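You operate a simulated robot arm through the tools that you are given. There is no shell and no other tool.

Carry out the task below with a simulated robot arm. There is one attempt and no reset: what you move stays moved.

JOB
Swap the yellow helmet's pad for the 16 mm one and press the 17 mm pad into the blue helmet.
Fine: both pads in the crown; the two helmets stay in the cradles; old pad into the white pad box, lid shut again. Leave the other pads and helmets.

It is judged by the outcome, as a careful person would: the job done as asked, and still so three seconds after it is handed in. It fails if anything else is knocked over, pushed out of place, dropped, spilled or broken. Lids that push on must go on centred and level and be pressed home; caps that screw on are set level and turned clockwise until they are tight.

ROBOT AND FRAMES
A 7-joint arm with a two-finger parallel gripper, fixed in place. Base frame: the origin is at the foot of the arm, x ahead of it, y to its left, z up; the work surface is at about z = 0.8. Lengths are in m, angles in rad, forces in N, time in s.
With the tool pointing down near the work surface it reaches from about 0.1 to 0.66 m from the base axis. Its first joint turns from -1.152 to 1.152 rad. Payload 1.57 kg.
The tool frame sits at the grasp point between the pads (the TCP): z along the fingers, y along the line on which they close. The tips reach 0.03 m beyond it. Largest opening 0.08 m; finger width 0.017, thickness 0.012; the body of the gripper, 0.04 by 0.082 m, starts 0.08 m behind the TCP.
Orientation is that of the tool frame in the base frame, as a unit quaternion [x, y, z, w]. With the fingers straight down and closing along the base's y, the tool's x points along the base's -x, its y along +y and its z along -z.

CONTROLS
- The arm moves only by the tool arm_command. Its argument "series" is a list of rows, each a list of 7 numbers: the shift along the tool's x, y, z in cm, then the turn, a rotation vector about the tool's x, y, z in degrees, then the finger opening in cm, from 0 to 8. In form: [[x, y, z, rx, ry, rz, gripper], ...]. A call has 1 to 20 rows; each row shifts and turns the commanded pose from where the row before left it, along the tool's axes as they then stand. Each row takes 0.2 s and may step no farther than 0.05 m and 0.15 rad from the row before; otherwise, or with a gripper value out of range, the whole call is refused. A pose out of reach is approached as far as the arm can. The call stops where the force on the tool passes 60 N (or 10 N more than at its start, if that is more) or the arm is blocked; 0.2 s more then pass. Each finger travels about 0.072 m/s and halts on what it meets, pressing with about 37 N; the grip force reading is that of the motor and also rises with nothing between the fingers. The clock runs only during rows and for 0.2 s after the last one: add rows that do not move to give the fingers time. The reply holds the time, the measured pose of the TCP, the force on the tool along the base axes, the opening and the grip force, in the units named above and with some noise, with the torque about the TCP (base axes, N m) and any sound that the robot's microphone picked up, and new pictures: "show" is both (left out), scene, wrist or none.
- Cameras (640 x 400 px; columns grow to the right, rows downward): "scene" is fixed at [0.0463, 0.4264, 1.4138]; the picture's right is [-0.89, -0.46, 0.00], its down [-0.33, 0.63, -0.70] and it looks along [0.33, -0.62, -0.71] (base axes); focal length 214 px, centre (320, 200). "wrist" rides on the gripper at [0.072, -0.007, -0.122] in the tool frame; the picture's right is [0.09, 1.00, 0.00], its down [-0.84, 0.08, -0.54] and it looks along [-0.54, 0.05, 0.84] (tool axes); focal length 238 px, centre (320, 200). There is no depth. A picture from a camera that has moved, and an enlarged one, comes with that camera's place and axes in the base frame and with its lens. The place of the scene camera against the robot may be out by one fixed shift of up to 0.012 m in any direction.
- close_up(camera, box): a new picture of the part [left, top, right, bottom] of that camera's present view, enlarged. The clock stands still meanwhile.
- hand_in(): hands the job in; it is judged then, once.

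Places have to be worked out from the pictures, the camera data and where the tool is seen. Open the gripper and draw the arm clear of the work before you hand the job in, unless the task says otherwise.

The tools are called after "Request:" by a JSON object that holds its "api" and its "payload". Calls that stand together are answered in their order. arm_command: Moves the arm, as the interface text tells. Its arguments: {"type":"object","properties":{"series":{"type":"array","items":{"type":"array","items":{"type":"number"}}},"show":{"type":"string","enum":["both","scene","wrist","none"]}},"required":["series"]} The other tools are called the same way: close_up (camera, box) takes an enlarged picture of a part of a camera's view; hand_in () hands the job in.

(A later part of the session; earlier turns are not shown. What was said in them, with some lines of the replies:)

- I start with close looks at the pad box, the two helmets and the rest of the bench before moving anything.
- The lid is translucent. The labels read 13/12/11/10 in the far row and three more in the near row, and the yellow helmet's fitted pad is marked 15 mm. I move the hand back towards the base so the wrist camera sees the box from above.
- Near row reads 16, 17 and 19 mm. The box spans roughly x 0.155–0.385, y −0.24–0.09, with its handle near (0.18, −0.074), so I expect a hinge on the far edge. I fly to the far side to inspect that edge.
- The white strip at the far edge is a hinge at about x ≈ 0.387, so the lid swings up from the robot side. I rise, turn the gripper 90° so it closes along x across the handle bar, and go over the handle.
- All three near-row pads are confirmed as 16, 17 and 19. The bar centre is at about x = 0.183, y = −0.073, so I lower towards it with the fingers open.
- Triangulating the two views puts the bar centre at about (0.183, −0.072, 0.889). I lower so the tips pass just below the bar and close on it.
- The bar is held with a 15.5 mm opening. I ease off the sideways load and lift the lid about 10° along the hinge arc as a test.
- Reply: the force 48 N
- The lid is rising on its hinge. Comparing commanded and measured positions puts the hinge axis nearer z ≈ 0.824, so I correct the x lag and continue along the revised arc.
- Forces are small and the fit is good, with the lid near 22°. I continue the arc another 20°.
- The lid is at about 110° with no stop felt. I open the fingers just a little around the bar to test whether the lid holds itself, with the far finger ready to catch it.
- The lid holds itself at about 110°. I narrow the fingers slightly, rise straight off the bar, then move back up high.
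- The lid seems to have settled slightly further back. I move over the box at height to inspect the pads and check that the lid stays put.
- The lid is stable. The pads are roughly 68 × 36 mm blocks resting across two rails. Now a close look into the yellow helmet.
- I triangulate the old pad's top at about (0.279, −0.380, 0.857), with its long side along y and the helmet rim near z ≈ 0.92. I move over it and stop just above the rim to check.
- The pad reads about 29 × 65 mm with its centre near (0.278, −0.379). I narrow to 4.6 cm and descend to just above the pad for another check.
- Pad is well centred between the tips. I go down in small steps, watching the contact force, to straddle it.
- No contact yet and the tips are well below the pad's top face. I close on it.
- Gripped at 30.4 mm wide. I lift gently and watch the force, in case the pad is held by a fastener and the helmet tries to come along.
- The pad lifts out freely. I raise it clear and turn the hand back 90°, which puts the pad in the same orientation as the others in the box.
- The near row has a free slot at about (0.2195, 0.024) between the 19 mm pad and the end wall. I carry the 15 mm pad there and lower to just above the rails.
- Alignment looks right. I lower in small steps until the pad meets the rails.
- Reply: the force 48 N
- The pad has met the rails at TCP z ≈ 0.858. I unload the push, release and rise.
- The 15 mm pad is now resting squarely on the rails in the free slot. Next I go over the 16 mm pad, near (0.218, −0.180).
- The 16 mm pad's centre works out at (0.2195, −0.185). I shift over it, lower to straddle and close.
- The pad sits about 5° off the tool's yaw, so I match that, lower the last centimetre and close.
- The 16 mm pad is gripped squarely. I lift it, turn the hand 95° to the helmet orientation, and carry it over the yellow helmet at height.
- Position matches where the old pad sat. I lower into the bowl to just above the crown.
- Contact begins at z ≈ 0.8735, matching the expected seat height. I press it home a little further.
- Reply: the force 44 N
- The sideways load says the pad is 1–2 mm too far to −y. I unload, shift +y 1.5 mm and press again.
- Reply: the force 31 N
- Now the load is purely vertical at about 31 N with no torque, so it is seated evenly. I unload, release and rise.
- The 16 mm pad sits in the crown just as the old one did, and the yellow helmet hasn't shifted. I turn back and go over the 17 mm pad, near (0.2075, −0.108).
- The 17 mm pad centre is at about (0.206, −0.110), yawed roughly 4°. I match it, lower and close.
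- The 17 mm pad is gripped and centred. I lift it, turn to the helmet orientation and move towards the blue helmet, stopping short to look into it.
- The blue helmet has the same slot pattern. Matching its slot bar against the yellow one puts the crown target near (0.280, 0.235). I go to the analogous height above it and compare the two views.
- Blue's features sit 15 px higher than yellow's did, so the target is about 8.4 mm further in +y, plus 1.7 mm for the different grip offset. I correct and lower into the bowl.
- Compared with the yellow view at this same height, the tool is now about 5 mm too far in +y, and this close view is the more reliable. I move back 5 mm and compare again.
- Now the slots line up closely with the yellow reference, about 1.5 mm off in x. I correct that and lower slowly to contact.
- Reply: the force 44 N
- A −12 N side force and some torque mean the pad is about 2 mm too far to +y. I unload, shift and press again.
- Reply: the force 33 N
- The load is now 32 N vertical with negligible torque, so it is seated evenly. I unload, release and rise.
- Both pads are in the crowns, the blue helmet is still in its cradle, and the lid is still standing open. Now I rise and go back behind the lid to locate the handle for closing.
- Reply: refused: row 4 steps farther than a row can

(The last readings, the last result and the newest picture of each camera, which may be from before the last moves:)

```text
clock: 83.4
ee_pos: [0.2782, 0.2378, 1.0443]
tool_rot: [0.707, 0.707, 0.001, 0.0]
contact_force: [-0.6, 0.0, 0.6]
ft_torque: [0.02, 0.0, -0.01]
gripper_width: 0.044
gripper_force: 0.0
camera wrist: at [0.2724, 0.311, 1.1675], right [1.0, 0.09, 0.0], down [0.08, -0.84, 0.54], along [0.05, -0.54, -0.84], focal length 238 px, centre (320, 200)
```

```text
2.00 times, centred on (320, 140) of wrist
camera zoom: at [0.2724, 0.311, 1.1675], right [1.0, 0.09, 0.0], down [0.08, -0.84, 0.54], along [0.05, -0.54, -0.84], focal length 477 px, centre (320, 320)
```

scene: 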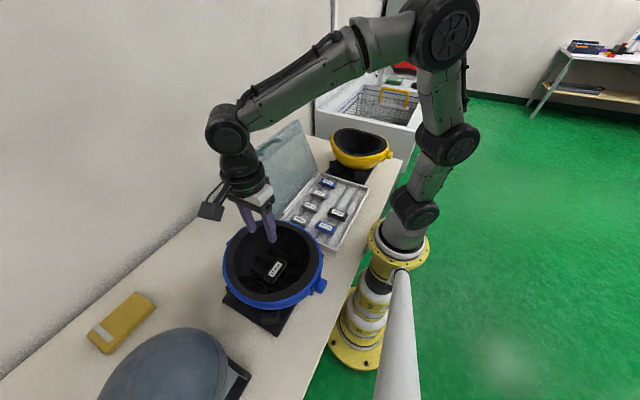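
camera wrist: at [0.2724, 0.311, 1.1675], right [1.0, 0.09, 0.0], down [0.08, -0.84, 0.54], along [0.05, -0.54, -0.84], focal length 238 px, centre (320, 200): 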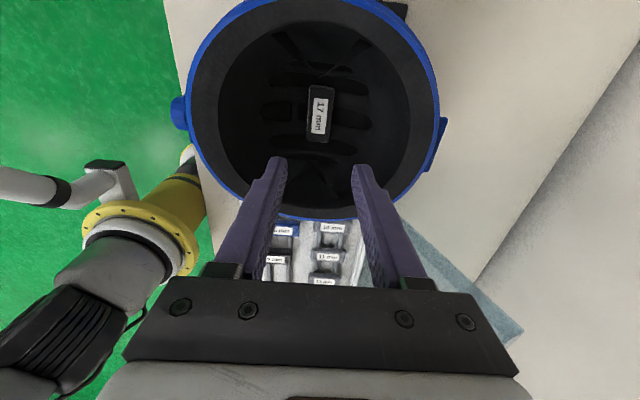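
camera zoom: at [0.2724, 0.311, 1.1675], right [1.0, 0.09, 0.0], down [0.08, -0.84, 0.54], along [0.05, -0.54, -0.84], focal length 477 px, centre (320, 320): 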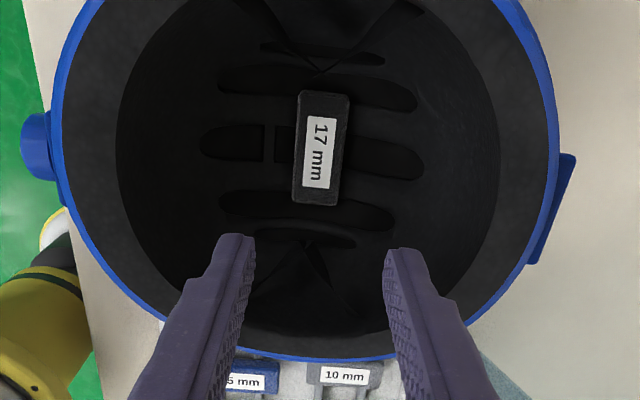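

The diagonal rows were just over the 5 cm limit and nothing moved. I repeat with smaller steps.

Request:
{"api": "arm_command", "payload": {"series": [[0, 0, -4.9, 0, 0, 0, 4], [0, 0, -4.9, 0, 0, 0, 4], [0, 0, -4.9, 0, 0, 0, 4], [-3.1, 2.5, 0, 0, 0, 0, 4], [-3.1, 2.5, 0, 0, 0, 0, 4], [-3.1, 2.5, 0, 0, 0, 0, 4], [-3.1, 2.5, 0, 0, 0, 0, 4], [-3.1, 2.5, 0, 0, 0, 0, 4], [-3.1, 2.5, 0, 0, 0, 0, 4], [-3.1, 2.5, 0, 0, 0, 0, 4], [-3.1, 2.5, 0, 0, 0, 0, 4], [-3.1, 2.5, 0, 0, 0, 0, 4], [-3.1, 2.5, 0, 0, 0, 0, 4], [0, 0, 0, 0, 0, 0, 4], [0, 0, 0, 0, 0, 0, 4]]}}

Request:
{"api": "close_up", "payload": {"camera": "wrist", "box": [220, 40, 420, 240]}}

Request:
{"api": "close_up", "payload": {"camera": "scene", "box": [200, 80, 400, 250]}}

```text
clock: 86.6
ee_pos: [0.5242, -0.0719, 1.1933]
tool_rot: [0.707, 0.707, 0.0, 0.0]
contact_force: [-0.7, -0.3, 0.2]
ft_torque: [0.0, -0.02, 0.01]
gripper_width: 0.0401
gripper_force: 0.1
out of reach, approached as far as the arm can: row 13
camera wrist: at [0.5189, 0.0007, 1.3169], right [1.0, 0.09, 0.0], down [0.08, -0.84, 0.54], along [0.05, -0.54, -0.84], focal length 238 px, centre (320, 200)
```

scene: 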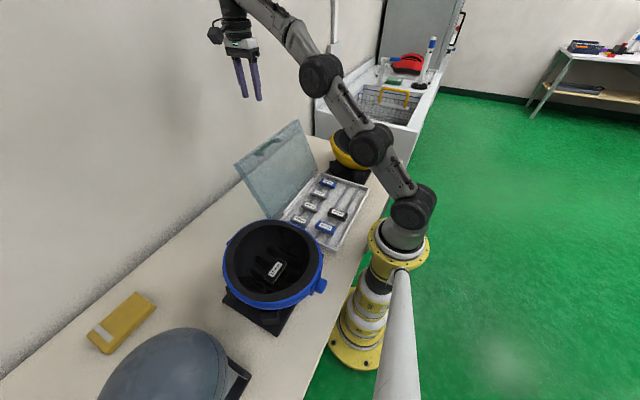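
wrist: 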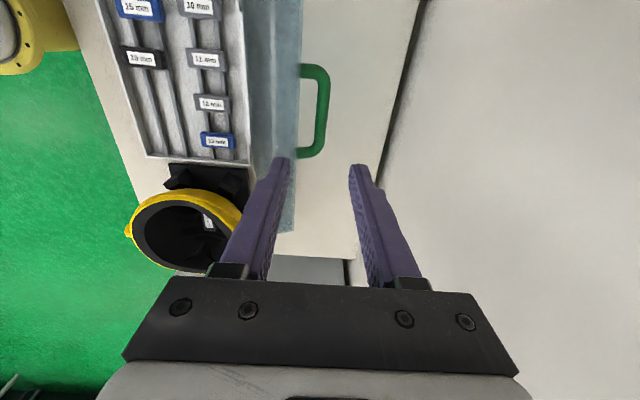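

```text
2.00 times, centred on (320, 140) of wrist
camera zoom: at [0.5189, 0.0007, 1.3169], right [1.0, 0.09, 0.0], down [0.08, -0.84, 0.54], along [0.05, -0.54, -0.84], focal length 477 px, centre (320, 320)
```

zoom: 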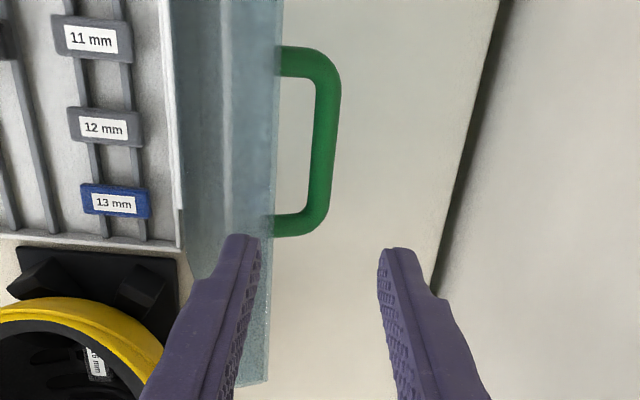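

```text
2.35 times, centred on (300, 165) of scene
camera zoom: at [0.0464, 0.4264, 1.4138], right [-0.89, -0.46, 0.0], down [-0.33, 0.63, -0.7], along [0.33, -0.62, -0.71], focal length 505 px, centre (367, 282)
```

zoom: 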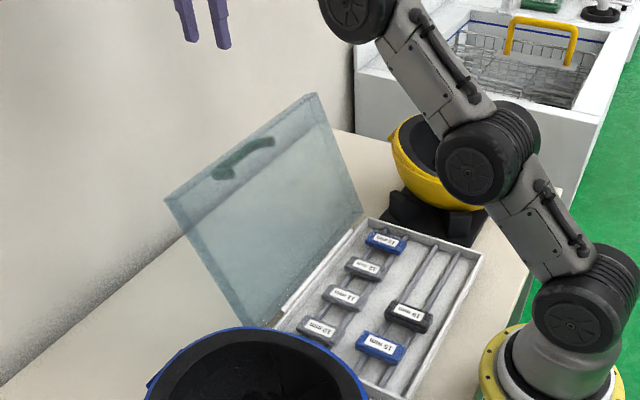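

The bar is now at about (0.530, −0.071, 0.983), with the lid at roughly 114°. I narrow the fingers to 2.4 cm, come down above the bar, and check alignment before straddling it.

Request:
{"api": "arm_command", "payload": {"series": [[0, 0, 4, 0, 0, 0, 2.4], [0, 0, 4, 0, 0, 0, 2.4], [0, 0.4, 2, 0, 0, 0, 2.4], [0, 0.3, 2, 0, 0, 0, 2.4], [0, 0, 0, 0, 0, 0, 2.4], [0, 0, 0, 0, 0, 0, 2.4]]}}

Request:
{"api": "close_up", "payload": {"camera": "wrist", "box": [240, 80, 400, 240]}}

Request:
{"api": "close_up", "payload": {"camera": "scene", "box": [220, 90, 340, 200]}}

```text
clock: 88.0
ee_pos: [0.5316, -0.0695, 1.0713]
tool_rot: [0.707, 0.707, 0.0, 0.0]
contact_force: [-0.3, 0.3, 0.7]
ft_torque: [0.0, 0.02, 0.01]
gripper_width: 0.0238
gripper_force: 0.1
camera wrist: at [0.5247, 0.0031, 1.1949], right [1.0, 0.09, 0.0], down [0.08, -0.84, 0.54], along [0.05, -0.54, -0.84], focal length 238 px, centre (320, 200)
```

scene: 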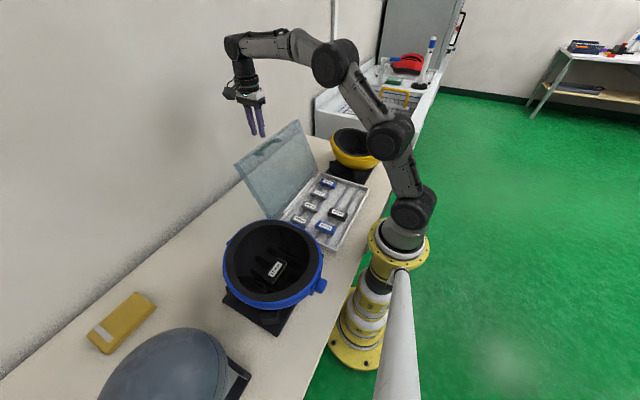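
wrist: 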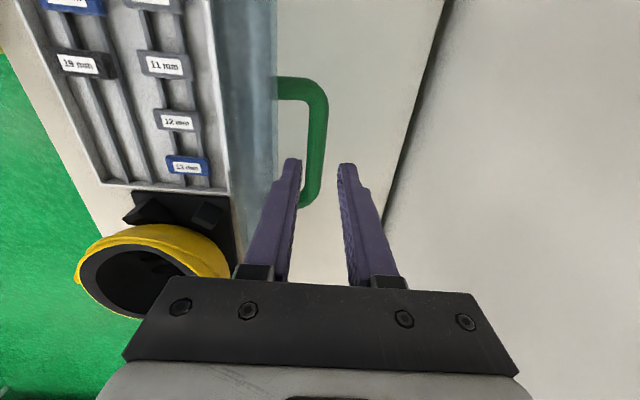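

```text
2.50 times, centred on (320, 160) of wrist
camera zoom: at [0.5247, 0.0031, 1.1949], right [1.0, 0.09, 0.0], down [0.08, -0.84, 0.54], along [0.05, -0.54, -0.84], focal length 596 px, centre (320, 300)
```

zoom: 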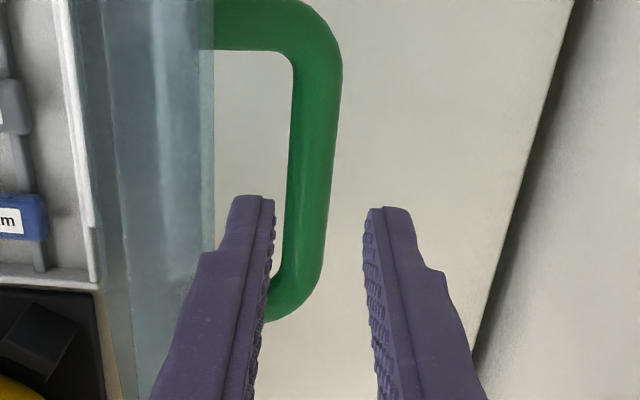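

```text
3.64 times, centred on (280, 145) of scene
camera zoom: at [0.0463, 0.4264, 1.4138], right [-0.89, -0.46, 0.0], down [-0.33, 0.63, -0.7], along [0.33, -0.62, -0.71], focal length 780 px, centre (466, 400)
```

zoom: 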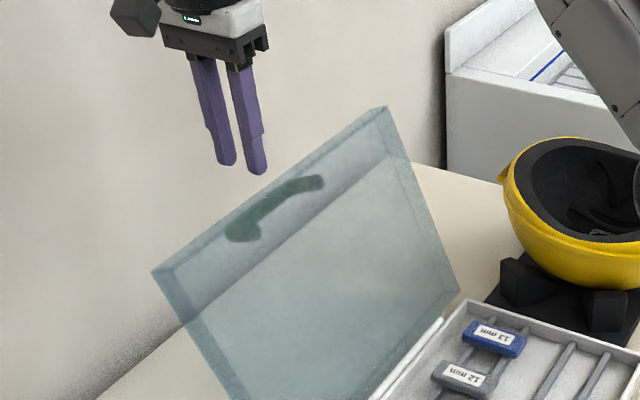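

The bar is about 2.7 mm to −x of the tool axis, and there are several millimetres free between the near finger and the lid's edge. I shift 2 mm and lower around the bar in careful steps.

Request:
{"api": "arm_command", "payload": {"series": [[0, -0.2, 0, 0, 0, 0, 2.4], [0, 0, 1.5, 0, 0, 0, 2.4], [0, 0, 1.5, 0, 0, 0, 2.4], [0, 0, 1.2, 0, 0, 0, 2.4], [0, 0, 0, 0, 0, 0, 2.4]]}}

Request:
{"api": "close_up", "payload": {"camera": "wrist", "box": [240, 80, 400, 240]}}

```text
clock: 89.2
ee_pos: [0.5284, -0.0686, 1.0285]
tool_rot: [0.707, 0.708, -0.001, 0.001]
contact_force: [0.2, -0.7, 0.1]
ft_torque: [-0.01, 0.0, 0.04]
gripper_width: 0.0241
gripper_force: 0.1
camera wrist: at [0.5225, 0.0027, 1.1508], right [1.0, 0.09, 0.0], down [0.08, -0.84, 0.54], along [0.05, -0.54, -0.84], focal length 238 px, centre (320, 200)
```

scene: 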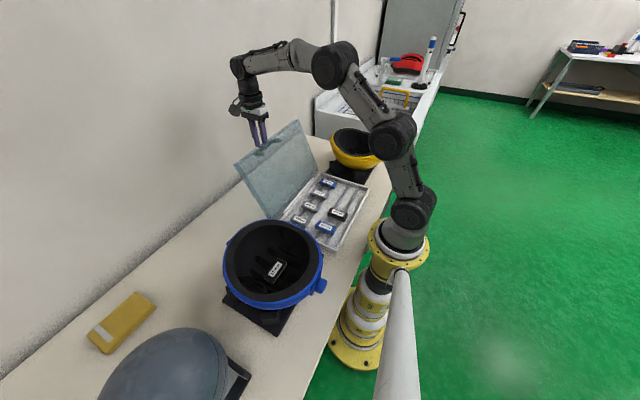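
wrist: 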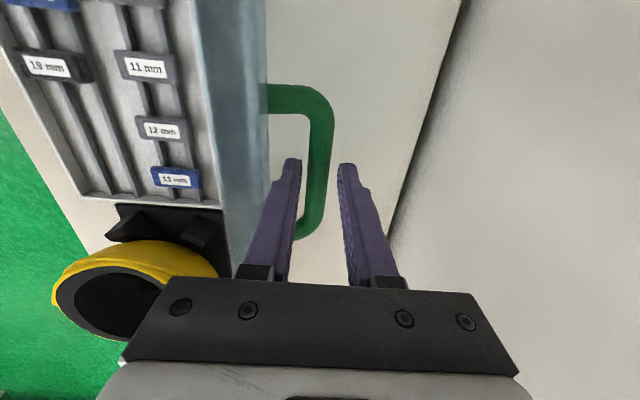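

```text
2.50 times, centred on (320, 160) of wrist
camera zoom: at [0.5225, 0.0027, 1.1508], right [1.0, 0.09, 0.0], down [0.08, -0.84, 0.54], along [0.05, -0.54, -0.84], focal length 596 px, centre (320, 300)
```

zoom: 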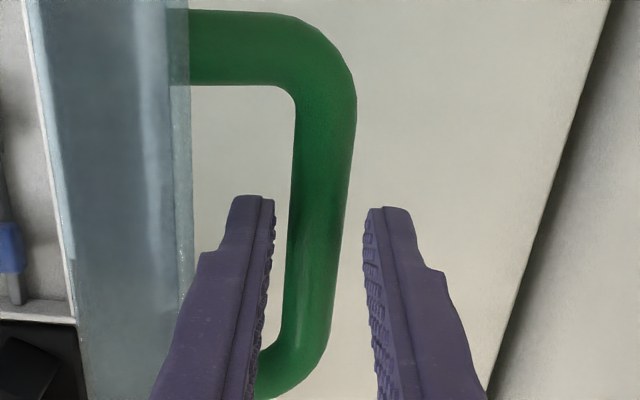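

Request:
{"api": "arm_command", "payload": {"series": [[0, -0.05, 1.2, 0, 0, 0, 2.4], [0, 0, 1.0, 0, 0, 0, 2.4], [0, 0, 0.6, 0, 0, 0, 2.4], [0, 0, 0, 0, 0, 0, 1.8], [0, 0, 0, 0, 0, 0, 0.8], [0, 0, 0, 0, 0, 0, 0.8]]}}

Request:
{"api": "close_up", "payload": {"camera": "wrist", "box": [240, 80, 400, 240]}}

```text
clock: 90.6
ee_pos: [0.5277, -0.0696, 0.9998]
tool_rot: [0.707, 0.707, -0.001, 0.0]
contact_force: [-3.6, -0.5, 0.3]
ft_torque: [-0.06, 0.04, 0.15]
gripper_width: 0.0157
gripper_force: 31.2
camera wrist: at [0.5213, 0.0027, 1.1231], right [1.0, 0.09, 0.0], down [0.08, -0.84, 0.54], along [0.05, -0.54, -0.84], focal length 238 px, centre (320, 200)
```

scene: 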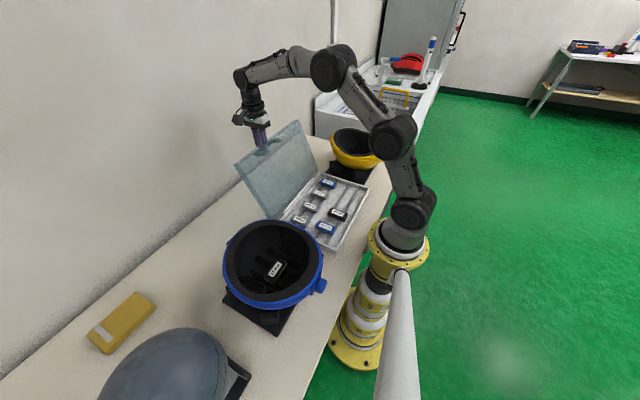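
wrist: 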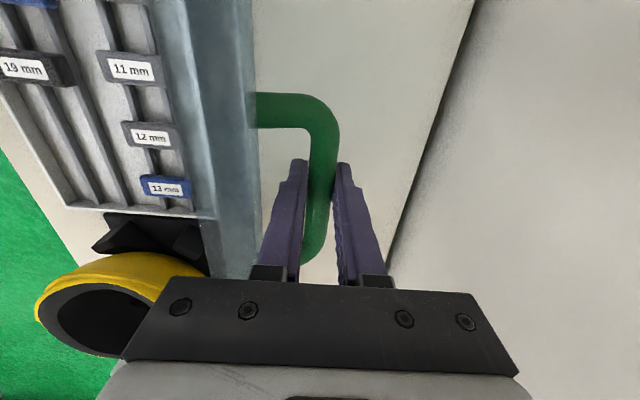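

```text
2.50 times, centred on (320, 160) of wrist
camera zoom: at [0.5213, 0.0027, 1.1231], right [1.0, 0.09, 0.0], down [0.08, -0.84, 0.54], along [0.05, -0.54, -0.84], focal length 596 px, centre (320, 300)
```

zoom: 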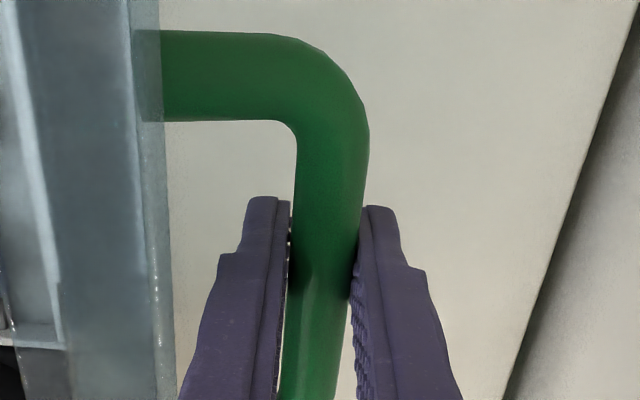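

The bar is gripped again at 15.7 mm. I now run the arc in reverse, 24° first, checking forces.

Request:
{"api": "arm_command", "payload": {"series": [[0, -0.86, -0.71, 0, 0, 0, 0.8], [0, -0.9, -0.67, 0, 0, 0, 0.8], [0, -0.93, -0.62, 0, 0, 0, 0.8], [0, -0.97, -0.57, 0, 0, 0, 0.8], [0, -0.99, -0.52, 0, 0, 0, 0.8], [0, -1.02, -0.46, 0, 0, 0, 0.8], [0, -1.04, -0.41, 0, 0, 0, 0.8], [0, -1.06, -0.36, 0, 0, 0, 0.8], [0, 0, 0, 0, 0, 0, 0.8]]}}

```text
clock: 92.6
ee_pos: [0.4489, -0.0698, 1.0433]
tool_rot: [0.707, 0.707, 0.0, 0.0]
contact_force: [1.9, -4.7, 2.4]
ft_torque: [-0.27, -0.12, 0.15]
gripper_width: 0.0155
gripper_force: 30.8
camera wrist: at [0.4436, 0.0028, 1.1658], right [1.0, 0.09, 0.0], down [0.08, -0.84, 0.54], along [0.05, -0.54, -0.84], focal length 238 px, centre (320, 200)
```

scene: 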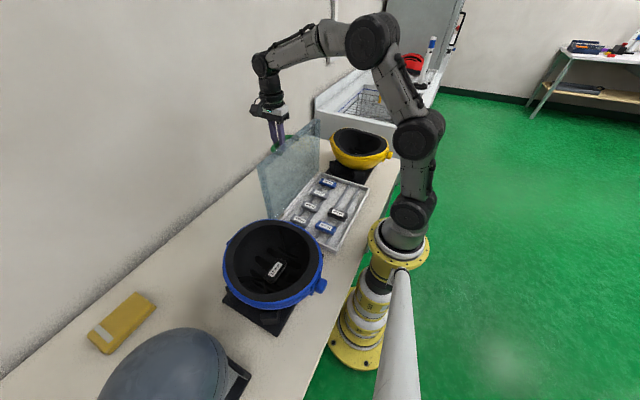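
wrist: 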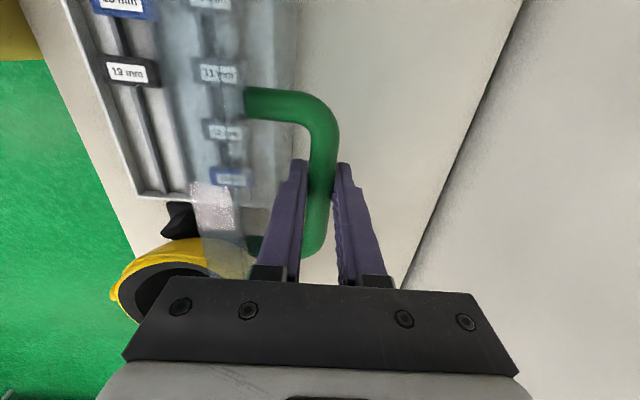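

Smooth with small forces. I continue the arc down to about 52° of lid opening.

Request:
{"api": "arm_command", "payload": {"series": [[0, -1.08, -0.3, 0, 0, 0, 0.8], [0, -1.09, -0.24, 0, 0, 0, 0.8], [0, -1.1, -0.19, 0, 0, 0, 0.8], [0, -1.11, -0.13, 0, 0, 0, 0.8], [0, -1.12, -0.07, 0, 0, 0, 0.8], [0, -1.12, -0.01, 0, 0, 0, 0.8], [0, -1.12, 0.05, 0, 0, 0, 0.8], [0, -1.11, 0.11, 0, 0, 0, 0.8], [0, -1.11, 0.17, 0, 0, 0, 0.8], [0, -1.1, 0.22, 0, 0, 0, 0.8], [0, -1.08, 0.28, 0, 0, 0, 0.8], [0, -1.07, 0.34, 0, 0, 0, 0.8], [0, 0, 0, 0, 0, 0, 0.8]]}}

Request:
{"api": "close_up", "payload": {"camera": "scene", "box": [230, 90, 390, 250]}}

```text
clock: 95.4
ee_pos: [0.3179, -0.07, 1.0405]
tool_rot: [0.707, 0.707, 0.0, 0.001]
contact_force: [0.6, -1.5, -2.0]
ft_torque: [-0.16, -0.09, 0.11]
gripper_width: 0.0154
gripper_force: 31.0
camera wrist: at [0.3118, 0.0033, 1.163], right [1.0, 0.09, 0.0], down [0.08, -0.84, 0.54], along [0.05, -0.54, -0.84], focal length 238 px, centre (320, 200)
```

scene: 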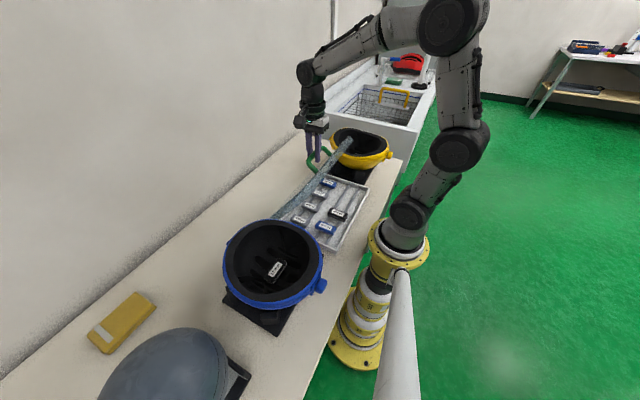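
wrist: 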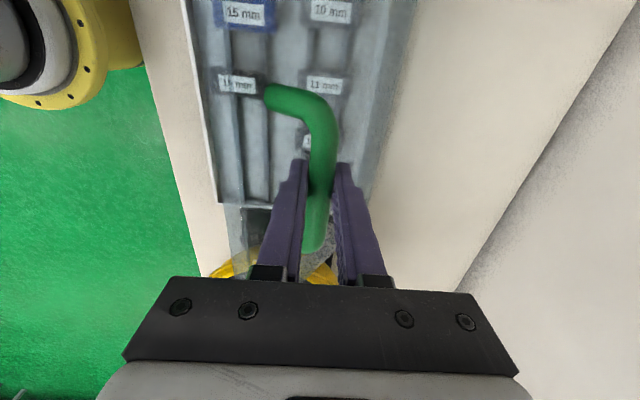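

```text
2.50 times, centred on (310, 170) of scene
camera zoom: at [0.0464, 0.4264, 1.4138], right [-0.89, -0.46, 0.0], down [-0.33, 0.63, -0.7], along [0.33, -0.62, -0.71], focal length 536 px, centre (345, 275)
```

zoom: 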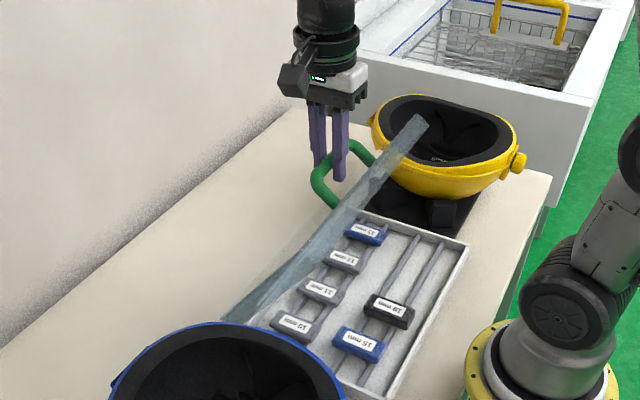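

Request:
{"api": "arm_command", "payload": {"series": [[0, -1.05, 0.39, 0, 0, 0, 0.8], [0, -1.03, 0.45, 0, 0, 0, 0.8], [0, -1.0, 0.5, 0, 0, 0, 0.8], [0, -0.98, 0.55, 0, 0, 0, 0.8], [0, -0.95, 0.6, 0, 0, 0, 0.8], [0, -0.91, 0.65, 0, 0, 0, 0.8], [0, -0.88, 0.7, 0, 0, 0, 0.8], [0, -0.84, 0.74, 0, 0, 0, 0.8], [0, -0.8, 0.79, 0, 0, 0, 0.8], [0, -0.76, 0.83, 0, 0, 0, 0.8], [0, -0.71, 0.86, 0, 0, 0, 0.8], [0, 0, 0, 0, 0, 0, 0.8]]}}

Request:
{"api": "close_up", "payload": {"camera": "scene", "box": [250, 110, 410, 260]}}

```text
clock: 98.0
ee_pos: [0.2187, -0.0694, 0.9698]
tool_rot: [0.707, 0.707, -0.001, 0.0]
contact_force: [-7.2, -0.9, 4.6]
ft_torque: [-0.3, 0.01, 0.02]
gripper_width: 0.0157
gripper_force: 31.3
camera wrist: at [0.2126, 0.0029, 1.0925], right [1.0, 0.09, 0.0], down [0.08, -0.84, 0.54], along [0.05, -0.54, -0.84], focal length 238 px, centre (320, 200)
```

scene: 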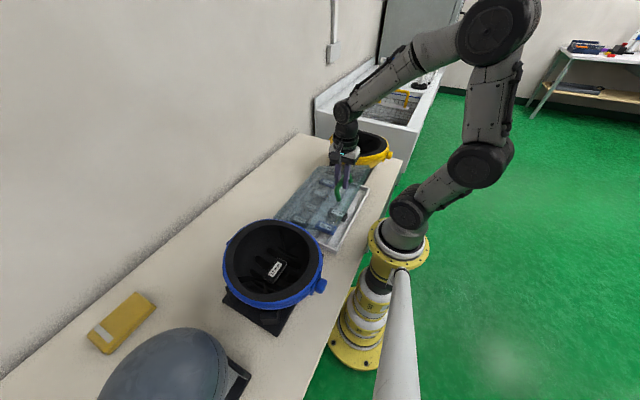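
wrist: 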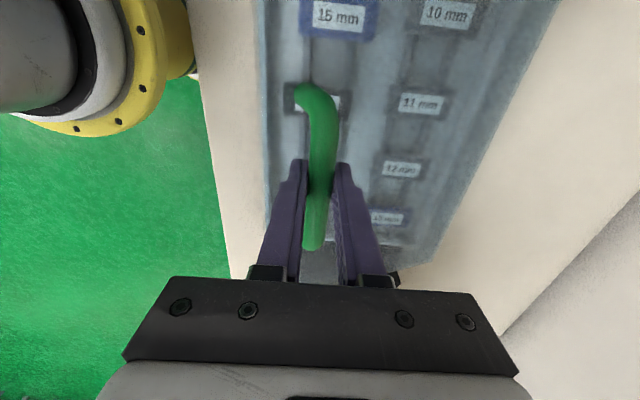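

```text
2.67 times, centred on (330, 185) of scene
camera zoom: at [0.0461, 0.4264, 1.4138], right [-0.89, -0.46, 0.0], down [-0.33, 0.63, -0.7], along [0.33, -0.62, -0.71], focal length 572 px, centre (293, 240)
```

zoom: 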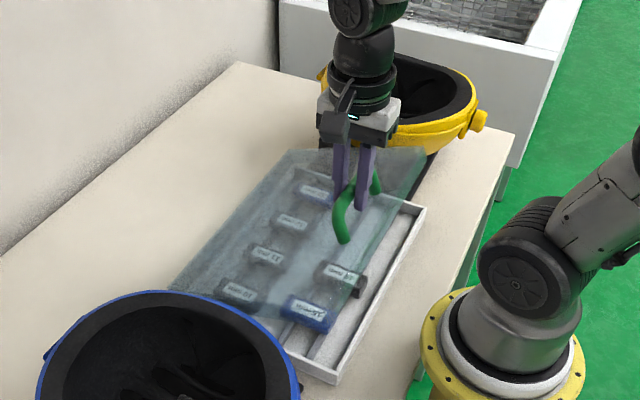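

Request:
{"api": "arm_command", "payload": {"series": [[0, -0.4, 0.45, 0, 0, 0, 0.8], [0, -0.35, 0.45, 0, 0, 0, 0.8], [0, -0.31, 0.46, 0, 0, 0, 0.8], [0, -0.31, 0.47, 0, 0, 0, 0.8], [0, -0.29, 0.48, 0, 0, 0, 0.8], [0, -0.28, 0.49, 0, 0, 0, 0.8], [0, -0.26, 0.5, 0, 0, 0, 0.8], [0, -0.26, 0.5, 0, 0, 0, 0.8], [0, 0, 0, 0, 0, 0, 0.8]]}}

Request:
{"api": "close_up", "payload": {"camera": "scene", "box": [250, 110, 410, 260]}}

```text
clock: 100.0
ee_pos: [0.1939, -0.0693, 0.9322]
tool_rot: [0.707, 0.707, 0.0, 0.0]
contact_force: [7.7, 4.3, -4.8]
ft_torque: [0.11, -0.14, -0.01]
gripper_width: 0.0157
gripper_force: 31.4
camera wrist: at [0.1883, 0.0028, 1.055], right [1.0, 0.09, 0.0], down [0.08, -0.84, 0.54], along [0.05, -0.54, -0.84], focal length 238 px, centre (320, 200)
```

scene: 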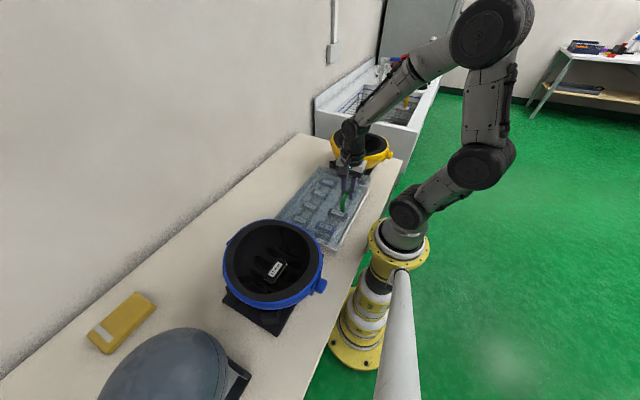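
wrist: 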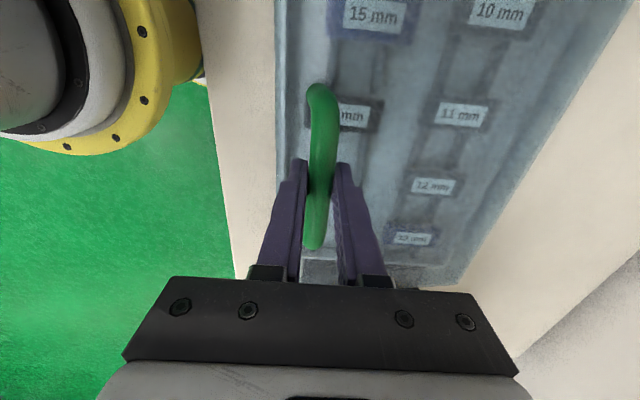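

```text
2.67 times, centred on (330, 185) of scene
camera zoom: at [0.0466, 0.4265, 1.4137], right [-0.89, -0.46, 0.0], down [-0.33, 0.63, -0.7], along [0.32, -0.62, -0.71], focal length 572 px, centre (293, 240)
```

zoom: 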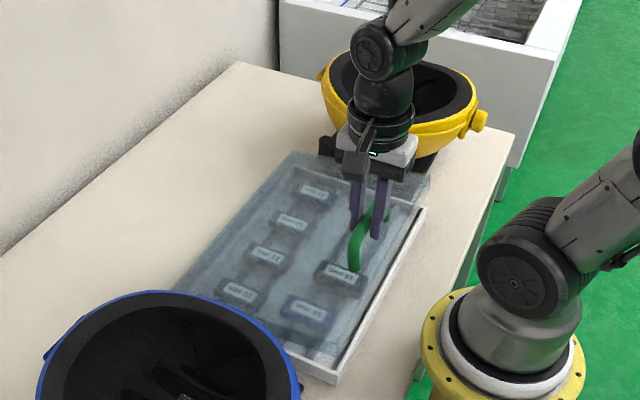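

Request:
{"api": "arm_command", "payload": {"series": [[0, -0.12, 0.5, 0, 0, 0, 0.8], [0, -0.21, 0.5, 0, 0, 0, 0.8], [0, -0.2, 0.5, 0, 0, 0, 0.8], [0, -0.19, 0.5, 0, 0, 0, 0.8], [0, -0.18, 0.45, 0, 0, 0, 0.8], [0, 0, 0, 0, 0, 0, 0.8]]}}

Request:
{"api": "close_up", "payload": {"camera": "scene", "box": [250, 110, 410, 260]}}

```text
clock: 101.4
ee_pos: [0.1842, -0.0692, 0.9063]
tool_rot: [0.707, 0.707, -0.001, -0.001]
contact_force: [-6.1, 12.5, 0.1]
ft_torque: [0.17, 0.07, -0.03]
gripper_width: 0.0155
gripper_force: 30.5
camera wrist: at [0.1785, 0.0026, 1.0298], right [1.0, 0.09, 0.0], down [0.08, -0.84, 0.54], along [0.05, -0.54, -0.84], focal length 238 px, centre (320, 200)
```

scene: 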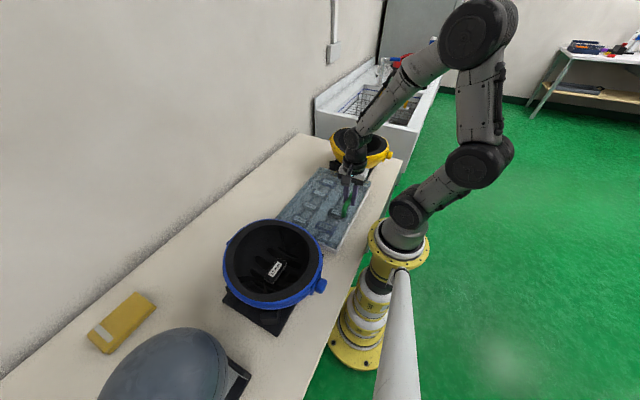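
wrist: 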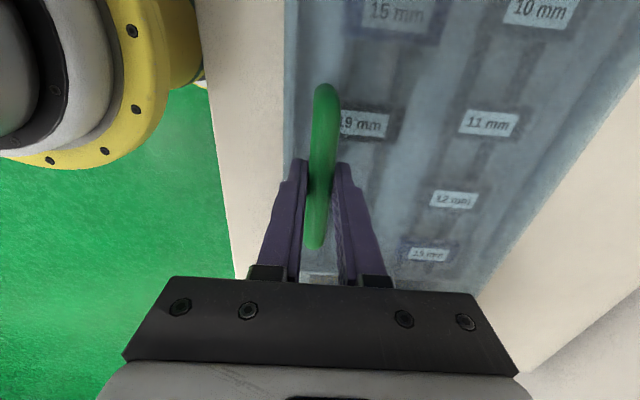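

```text
2.67 times, centred on (330, 185) of scene
camera zoom: at [0.0462, 0.4268, 1.4137], right [-0.89, -0.46, 0.0], down [-0.33, 0.63, -0.7], along [0.33, -0.62, -0.71], focal length 572 px, centre (293, 240)
```

zoom: 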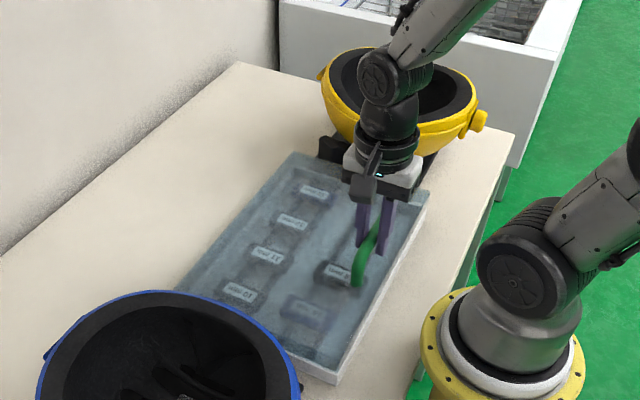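

Request:
{"api": "arm_command", "payload": {"series": [[-0.1, -0.12, 0.25, 0, 0, 0, 0.8], [0, -0.05, 0.2, 0, 0, 0, 0.8], [0, 0, 0.2, 0, 0, 0, 0.8], [0, 0, 0, 0, 0, 0, 0.8]], "show": "none"}}

Request:
{"api": "close_up", "payload": {"camera": "scene", "box": [270, 150, 400, 260]}}

```text
clock: 102.4
ee_pos: [0.1834, -0.0717, 0.9014]
tool_rot: [0.707, 0.707, 0.0, 0.0]
contact_force: [-16.3, 8.2, 26.9]
ft_torque: [0.06, 0.15, -0.04]
gripper_width: 0.0156
gripper_force: 30.7
```

```text
3.64 times, centred on (335, 205) of scene
camera zoom: at [0.0458, 0.4267, 1.4137], right [-0.89, -0.46, 0.0], down [-0.33, 0.63, -0.7], along [0.33, -0.62, -0.71], focal length 780 px, centre (266, 182)
```

zoom: 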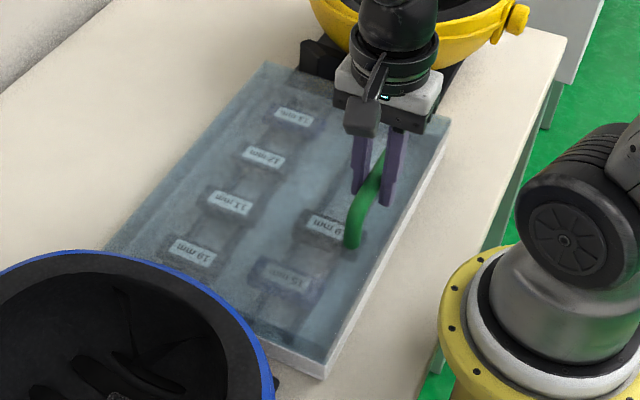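

The lid has closed on the box with a 27 N downward push. I relieve the side load, release the bar and rise.

Request:
{"api": "arm_command", "payload": {"series": [[-0.05, -0.18, -0.15, 0, 0, 0, 0.8], [0, 0, 0, 0, 0, 0, 2.2], [0, 0, 0, 0, 0, 0, 3.4], [0, 0, 0, 0, 0, 0, 3.4], [0, 0, -1.5, 0, 0, 0, 3.4], [0, 0, -3, 0, 0, 0, 3.4], [0, 0, -4, 0, 0, 0, 3.4], [0, 0, -4, 0, 0, 0, 3.4], [0, 0, 0, 0, 0, 0, 3.4]]}}

Request:
{"api": "close_up", "payload": {"camera": "scene", "box": [270, 150, 400, 260]}}

Request:
{"api": "close_up", "payload": {"camera": "wrist", "box": [260, 20, 500, 240]}}

```text
clock: 104.4
ee_pos: [0.1829, -0.0713, 1.0292]
tool_rot: [0.708, 0.706, 0.0, 0.0]
contact_force: [-0.4, 1.3, 1.2]
ft_torque: [0.0, 0.02, -0.01]
gripper_width: 0.034
gripper_force: 0.2
camera wrist: at [0.1761, 0.0009, 1.1514], right [1.0, 0.09, 0.0], down [0.08, -0.84, 0.54], along [0.05, -0.54, -0.84], focal length 238 px, centre (320, 200)
```

scene: 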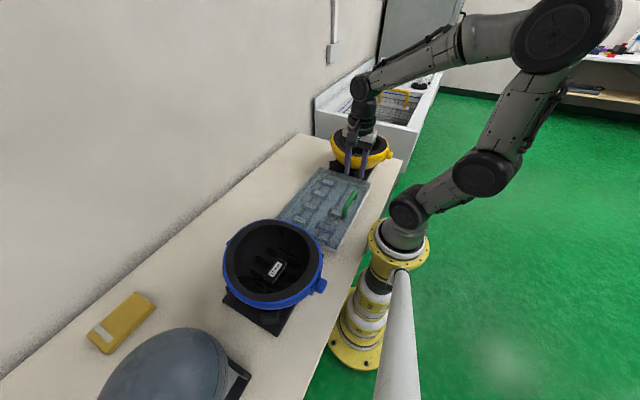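
wrist: 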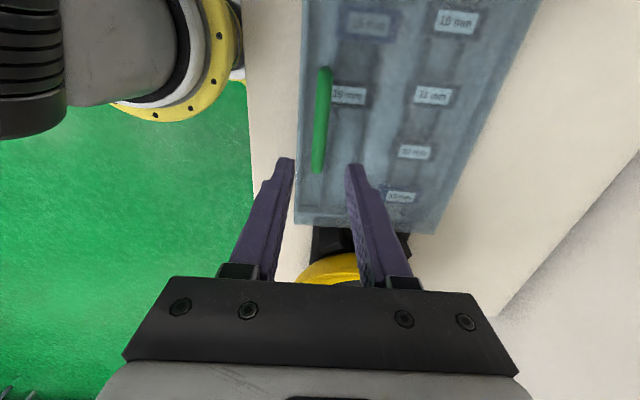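

```text
3.64 times, centred on (335, 205) of scene
camera zoom: at [0.0463, 0.4265, 1.4138], right [-0.89, -0.46, 0.0], down [-0.33, 0.63, -0.7], along [0.33, -0.62, -0.71], focal length 780 px, centre (266, 182)
```

zoom: 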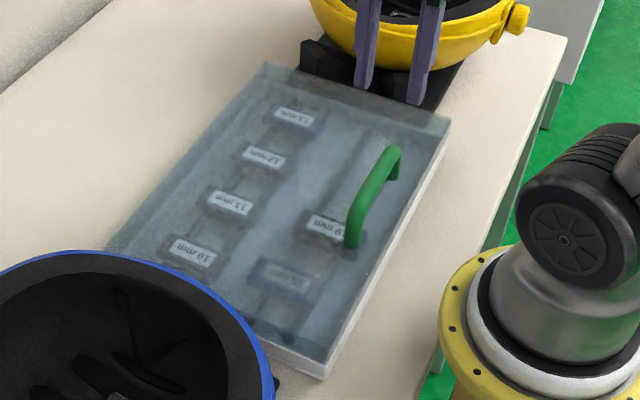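

```text
1.82 times, centred on (380, 130) of wrist
camera zoom: at [0.1761, 0.0009, 1.1514], right [1.0, 0.09, 0.0], down [0.08, -0.84, 0.54], along [0.05, -0.54, -0.84], focal length 433 px, centre (211, 327)
```

zoom: 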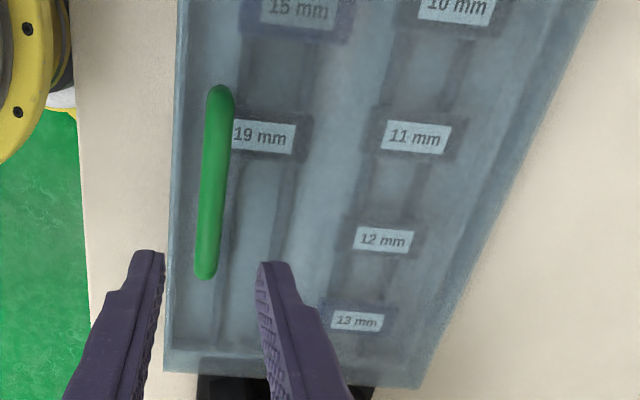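

The lid is shut flush. I raise the arm clear with the gripper open and check both helmets once more.

Request:
{"api": "arm_command", "payload": {"series": [[0, 0, -4.5, 0, 0, 0, 6], [0, 0, -4.5, 0, 0, 0, 8], [0, 0, -4.5, 0, 0, 0, 8], [-4, 2, -2, 0, 0, 0, 8], [-4, 2, 0, 0, 0, 0, 8], [0, 2, 0, 0, 0, 0, 8], [0, 0, 0, 0, 0, 0, 8]]}}

Request:
{"api": "close_up", "payload": {"camera": "scene", "box": [200, 100, 420, 340]}}

Request:
{"api": "close_up", "payload": {"camera": "wrist", "box": [220, 80, 420, 260]}}

```text
clock: 106.0
ee_pos: [0.2415, -0.1502, 1.184]
tool_rot: [0.706, 0.708, 0.0, 0.0]
contact_force: [0.3, 0.1, 0.2]
ft_torque: [0.02, 0.0, -0.02]
gripper_width: 0.08
gripper_force: 0.1
camera wrist: at [0.2352, -0.0784, 1.3057], right [1.0, 0.09, 0.0], down [0.08, -0.84, 0.54], along [0.05, -0.54, -0.84], focal length 238 px, centre (320, 200)
```

scene: 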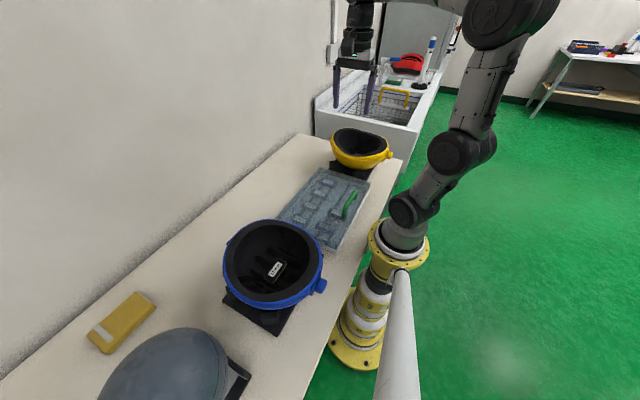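
wrist: 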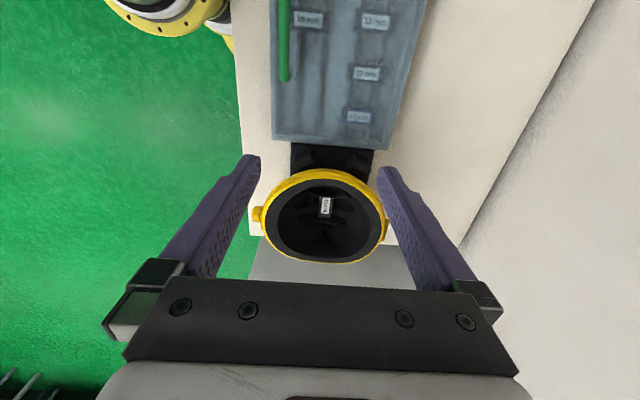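

```text
1.67 times, centred on (310, 220) of scene
camera zoom: at [0.0464, 0.4264, 1.4138], right [-0.89, -0.46, 0.0], down [-0.33, 0.63, -0.7], along [0.33, -0.62, -0.71], focal length 358 px, centre (337, 167)
```

zoom: 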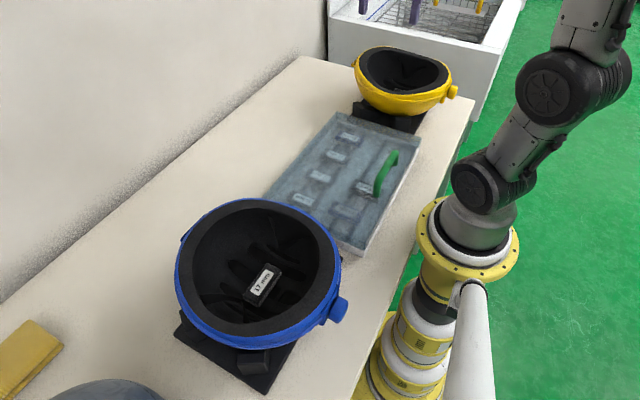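

```text
2.22 times, centred on (320, 170) of wrist
camera zoom: at [0.2352, -0.0784, 1.3057], right [1.0, 0.09, 0.0], down [0.08, -0.84, 0.54], along [0.05, -0.54, -0.84], focal length 530 px, centre (320, 267)
```

zoom: 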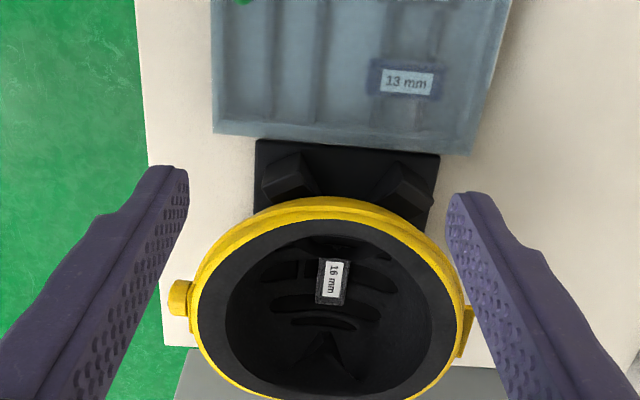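

The final pictures show the 16 mm pad in the yellow crown, the 17 mm pad in the blue crown, and both helmets in their cradles. The old 15 mm pad is in the box under the shut lid, and the arm is clear with the gripper open, so I hand the job in.

Request:
{"api": "hand_in", "payload": {}}

```text
The job is handed in.
```

I swapped the pads as asked and handed the job in; I haven't seen the judged result.

- **Yellow helmet:** the 15 mm pad is out. The 16 mm pad is pressed into the crown in the same spot and orientation, and the last push was about 31 N straight down.
- **Blue helmet:** the 17 mm pad is pressed into the crown, lined up the same way against the slots. The last push was about 32 N.
- **Pad box:** the old 15 mm pad is on the rails in the free slot beside the 19 mm pad. I lowered the lid by its handle, pushed it down with about 27 N, and it looked flush in the last pictures.
- **Everything else:** both helmets are still in their cradles. I didn't touch the other pads or the grey helmet. The arm is clear with the gripper open.

No click or snap was heard when either pad was pressed in. The old 15 mm pad also lifted out with no resistance, so I judged the seating by the force readings and the pictures.
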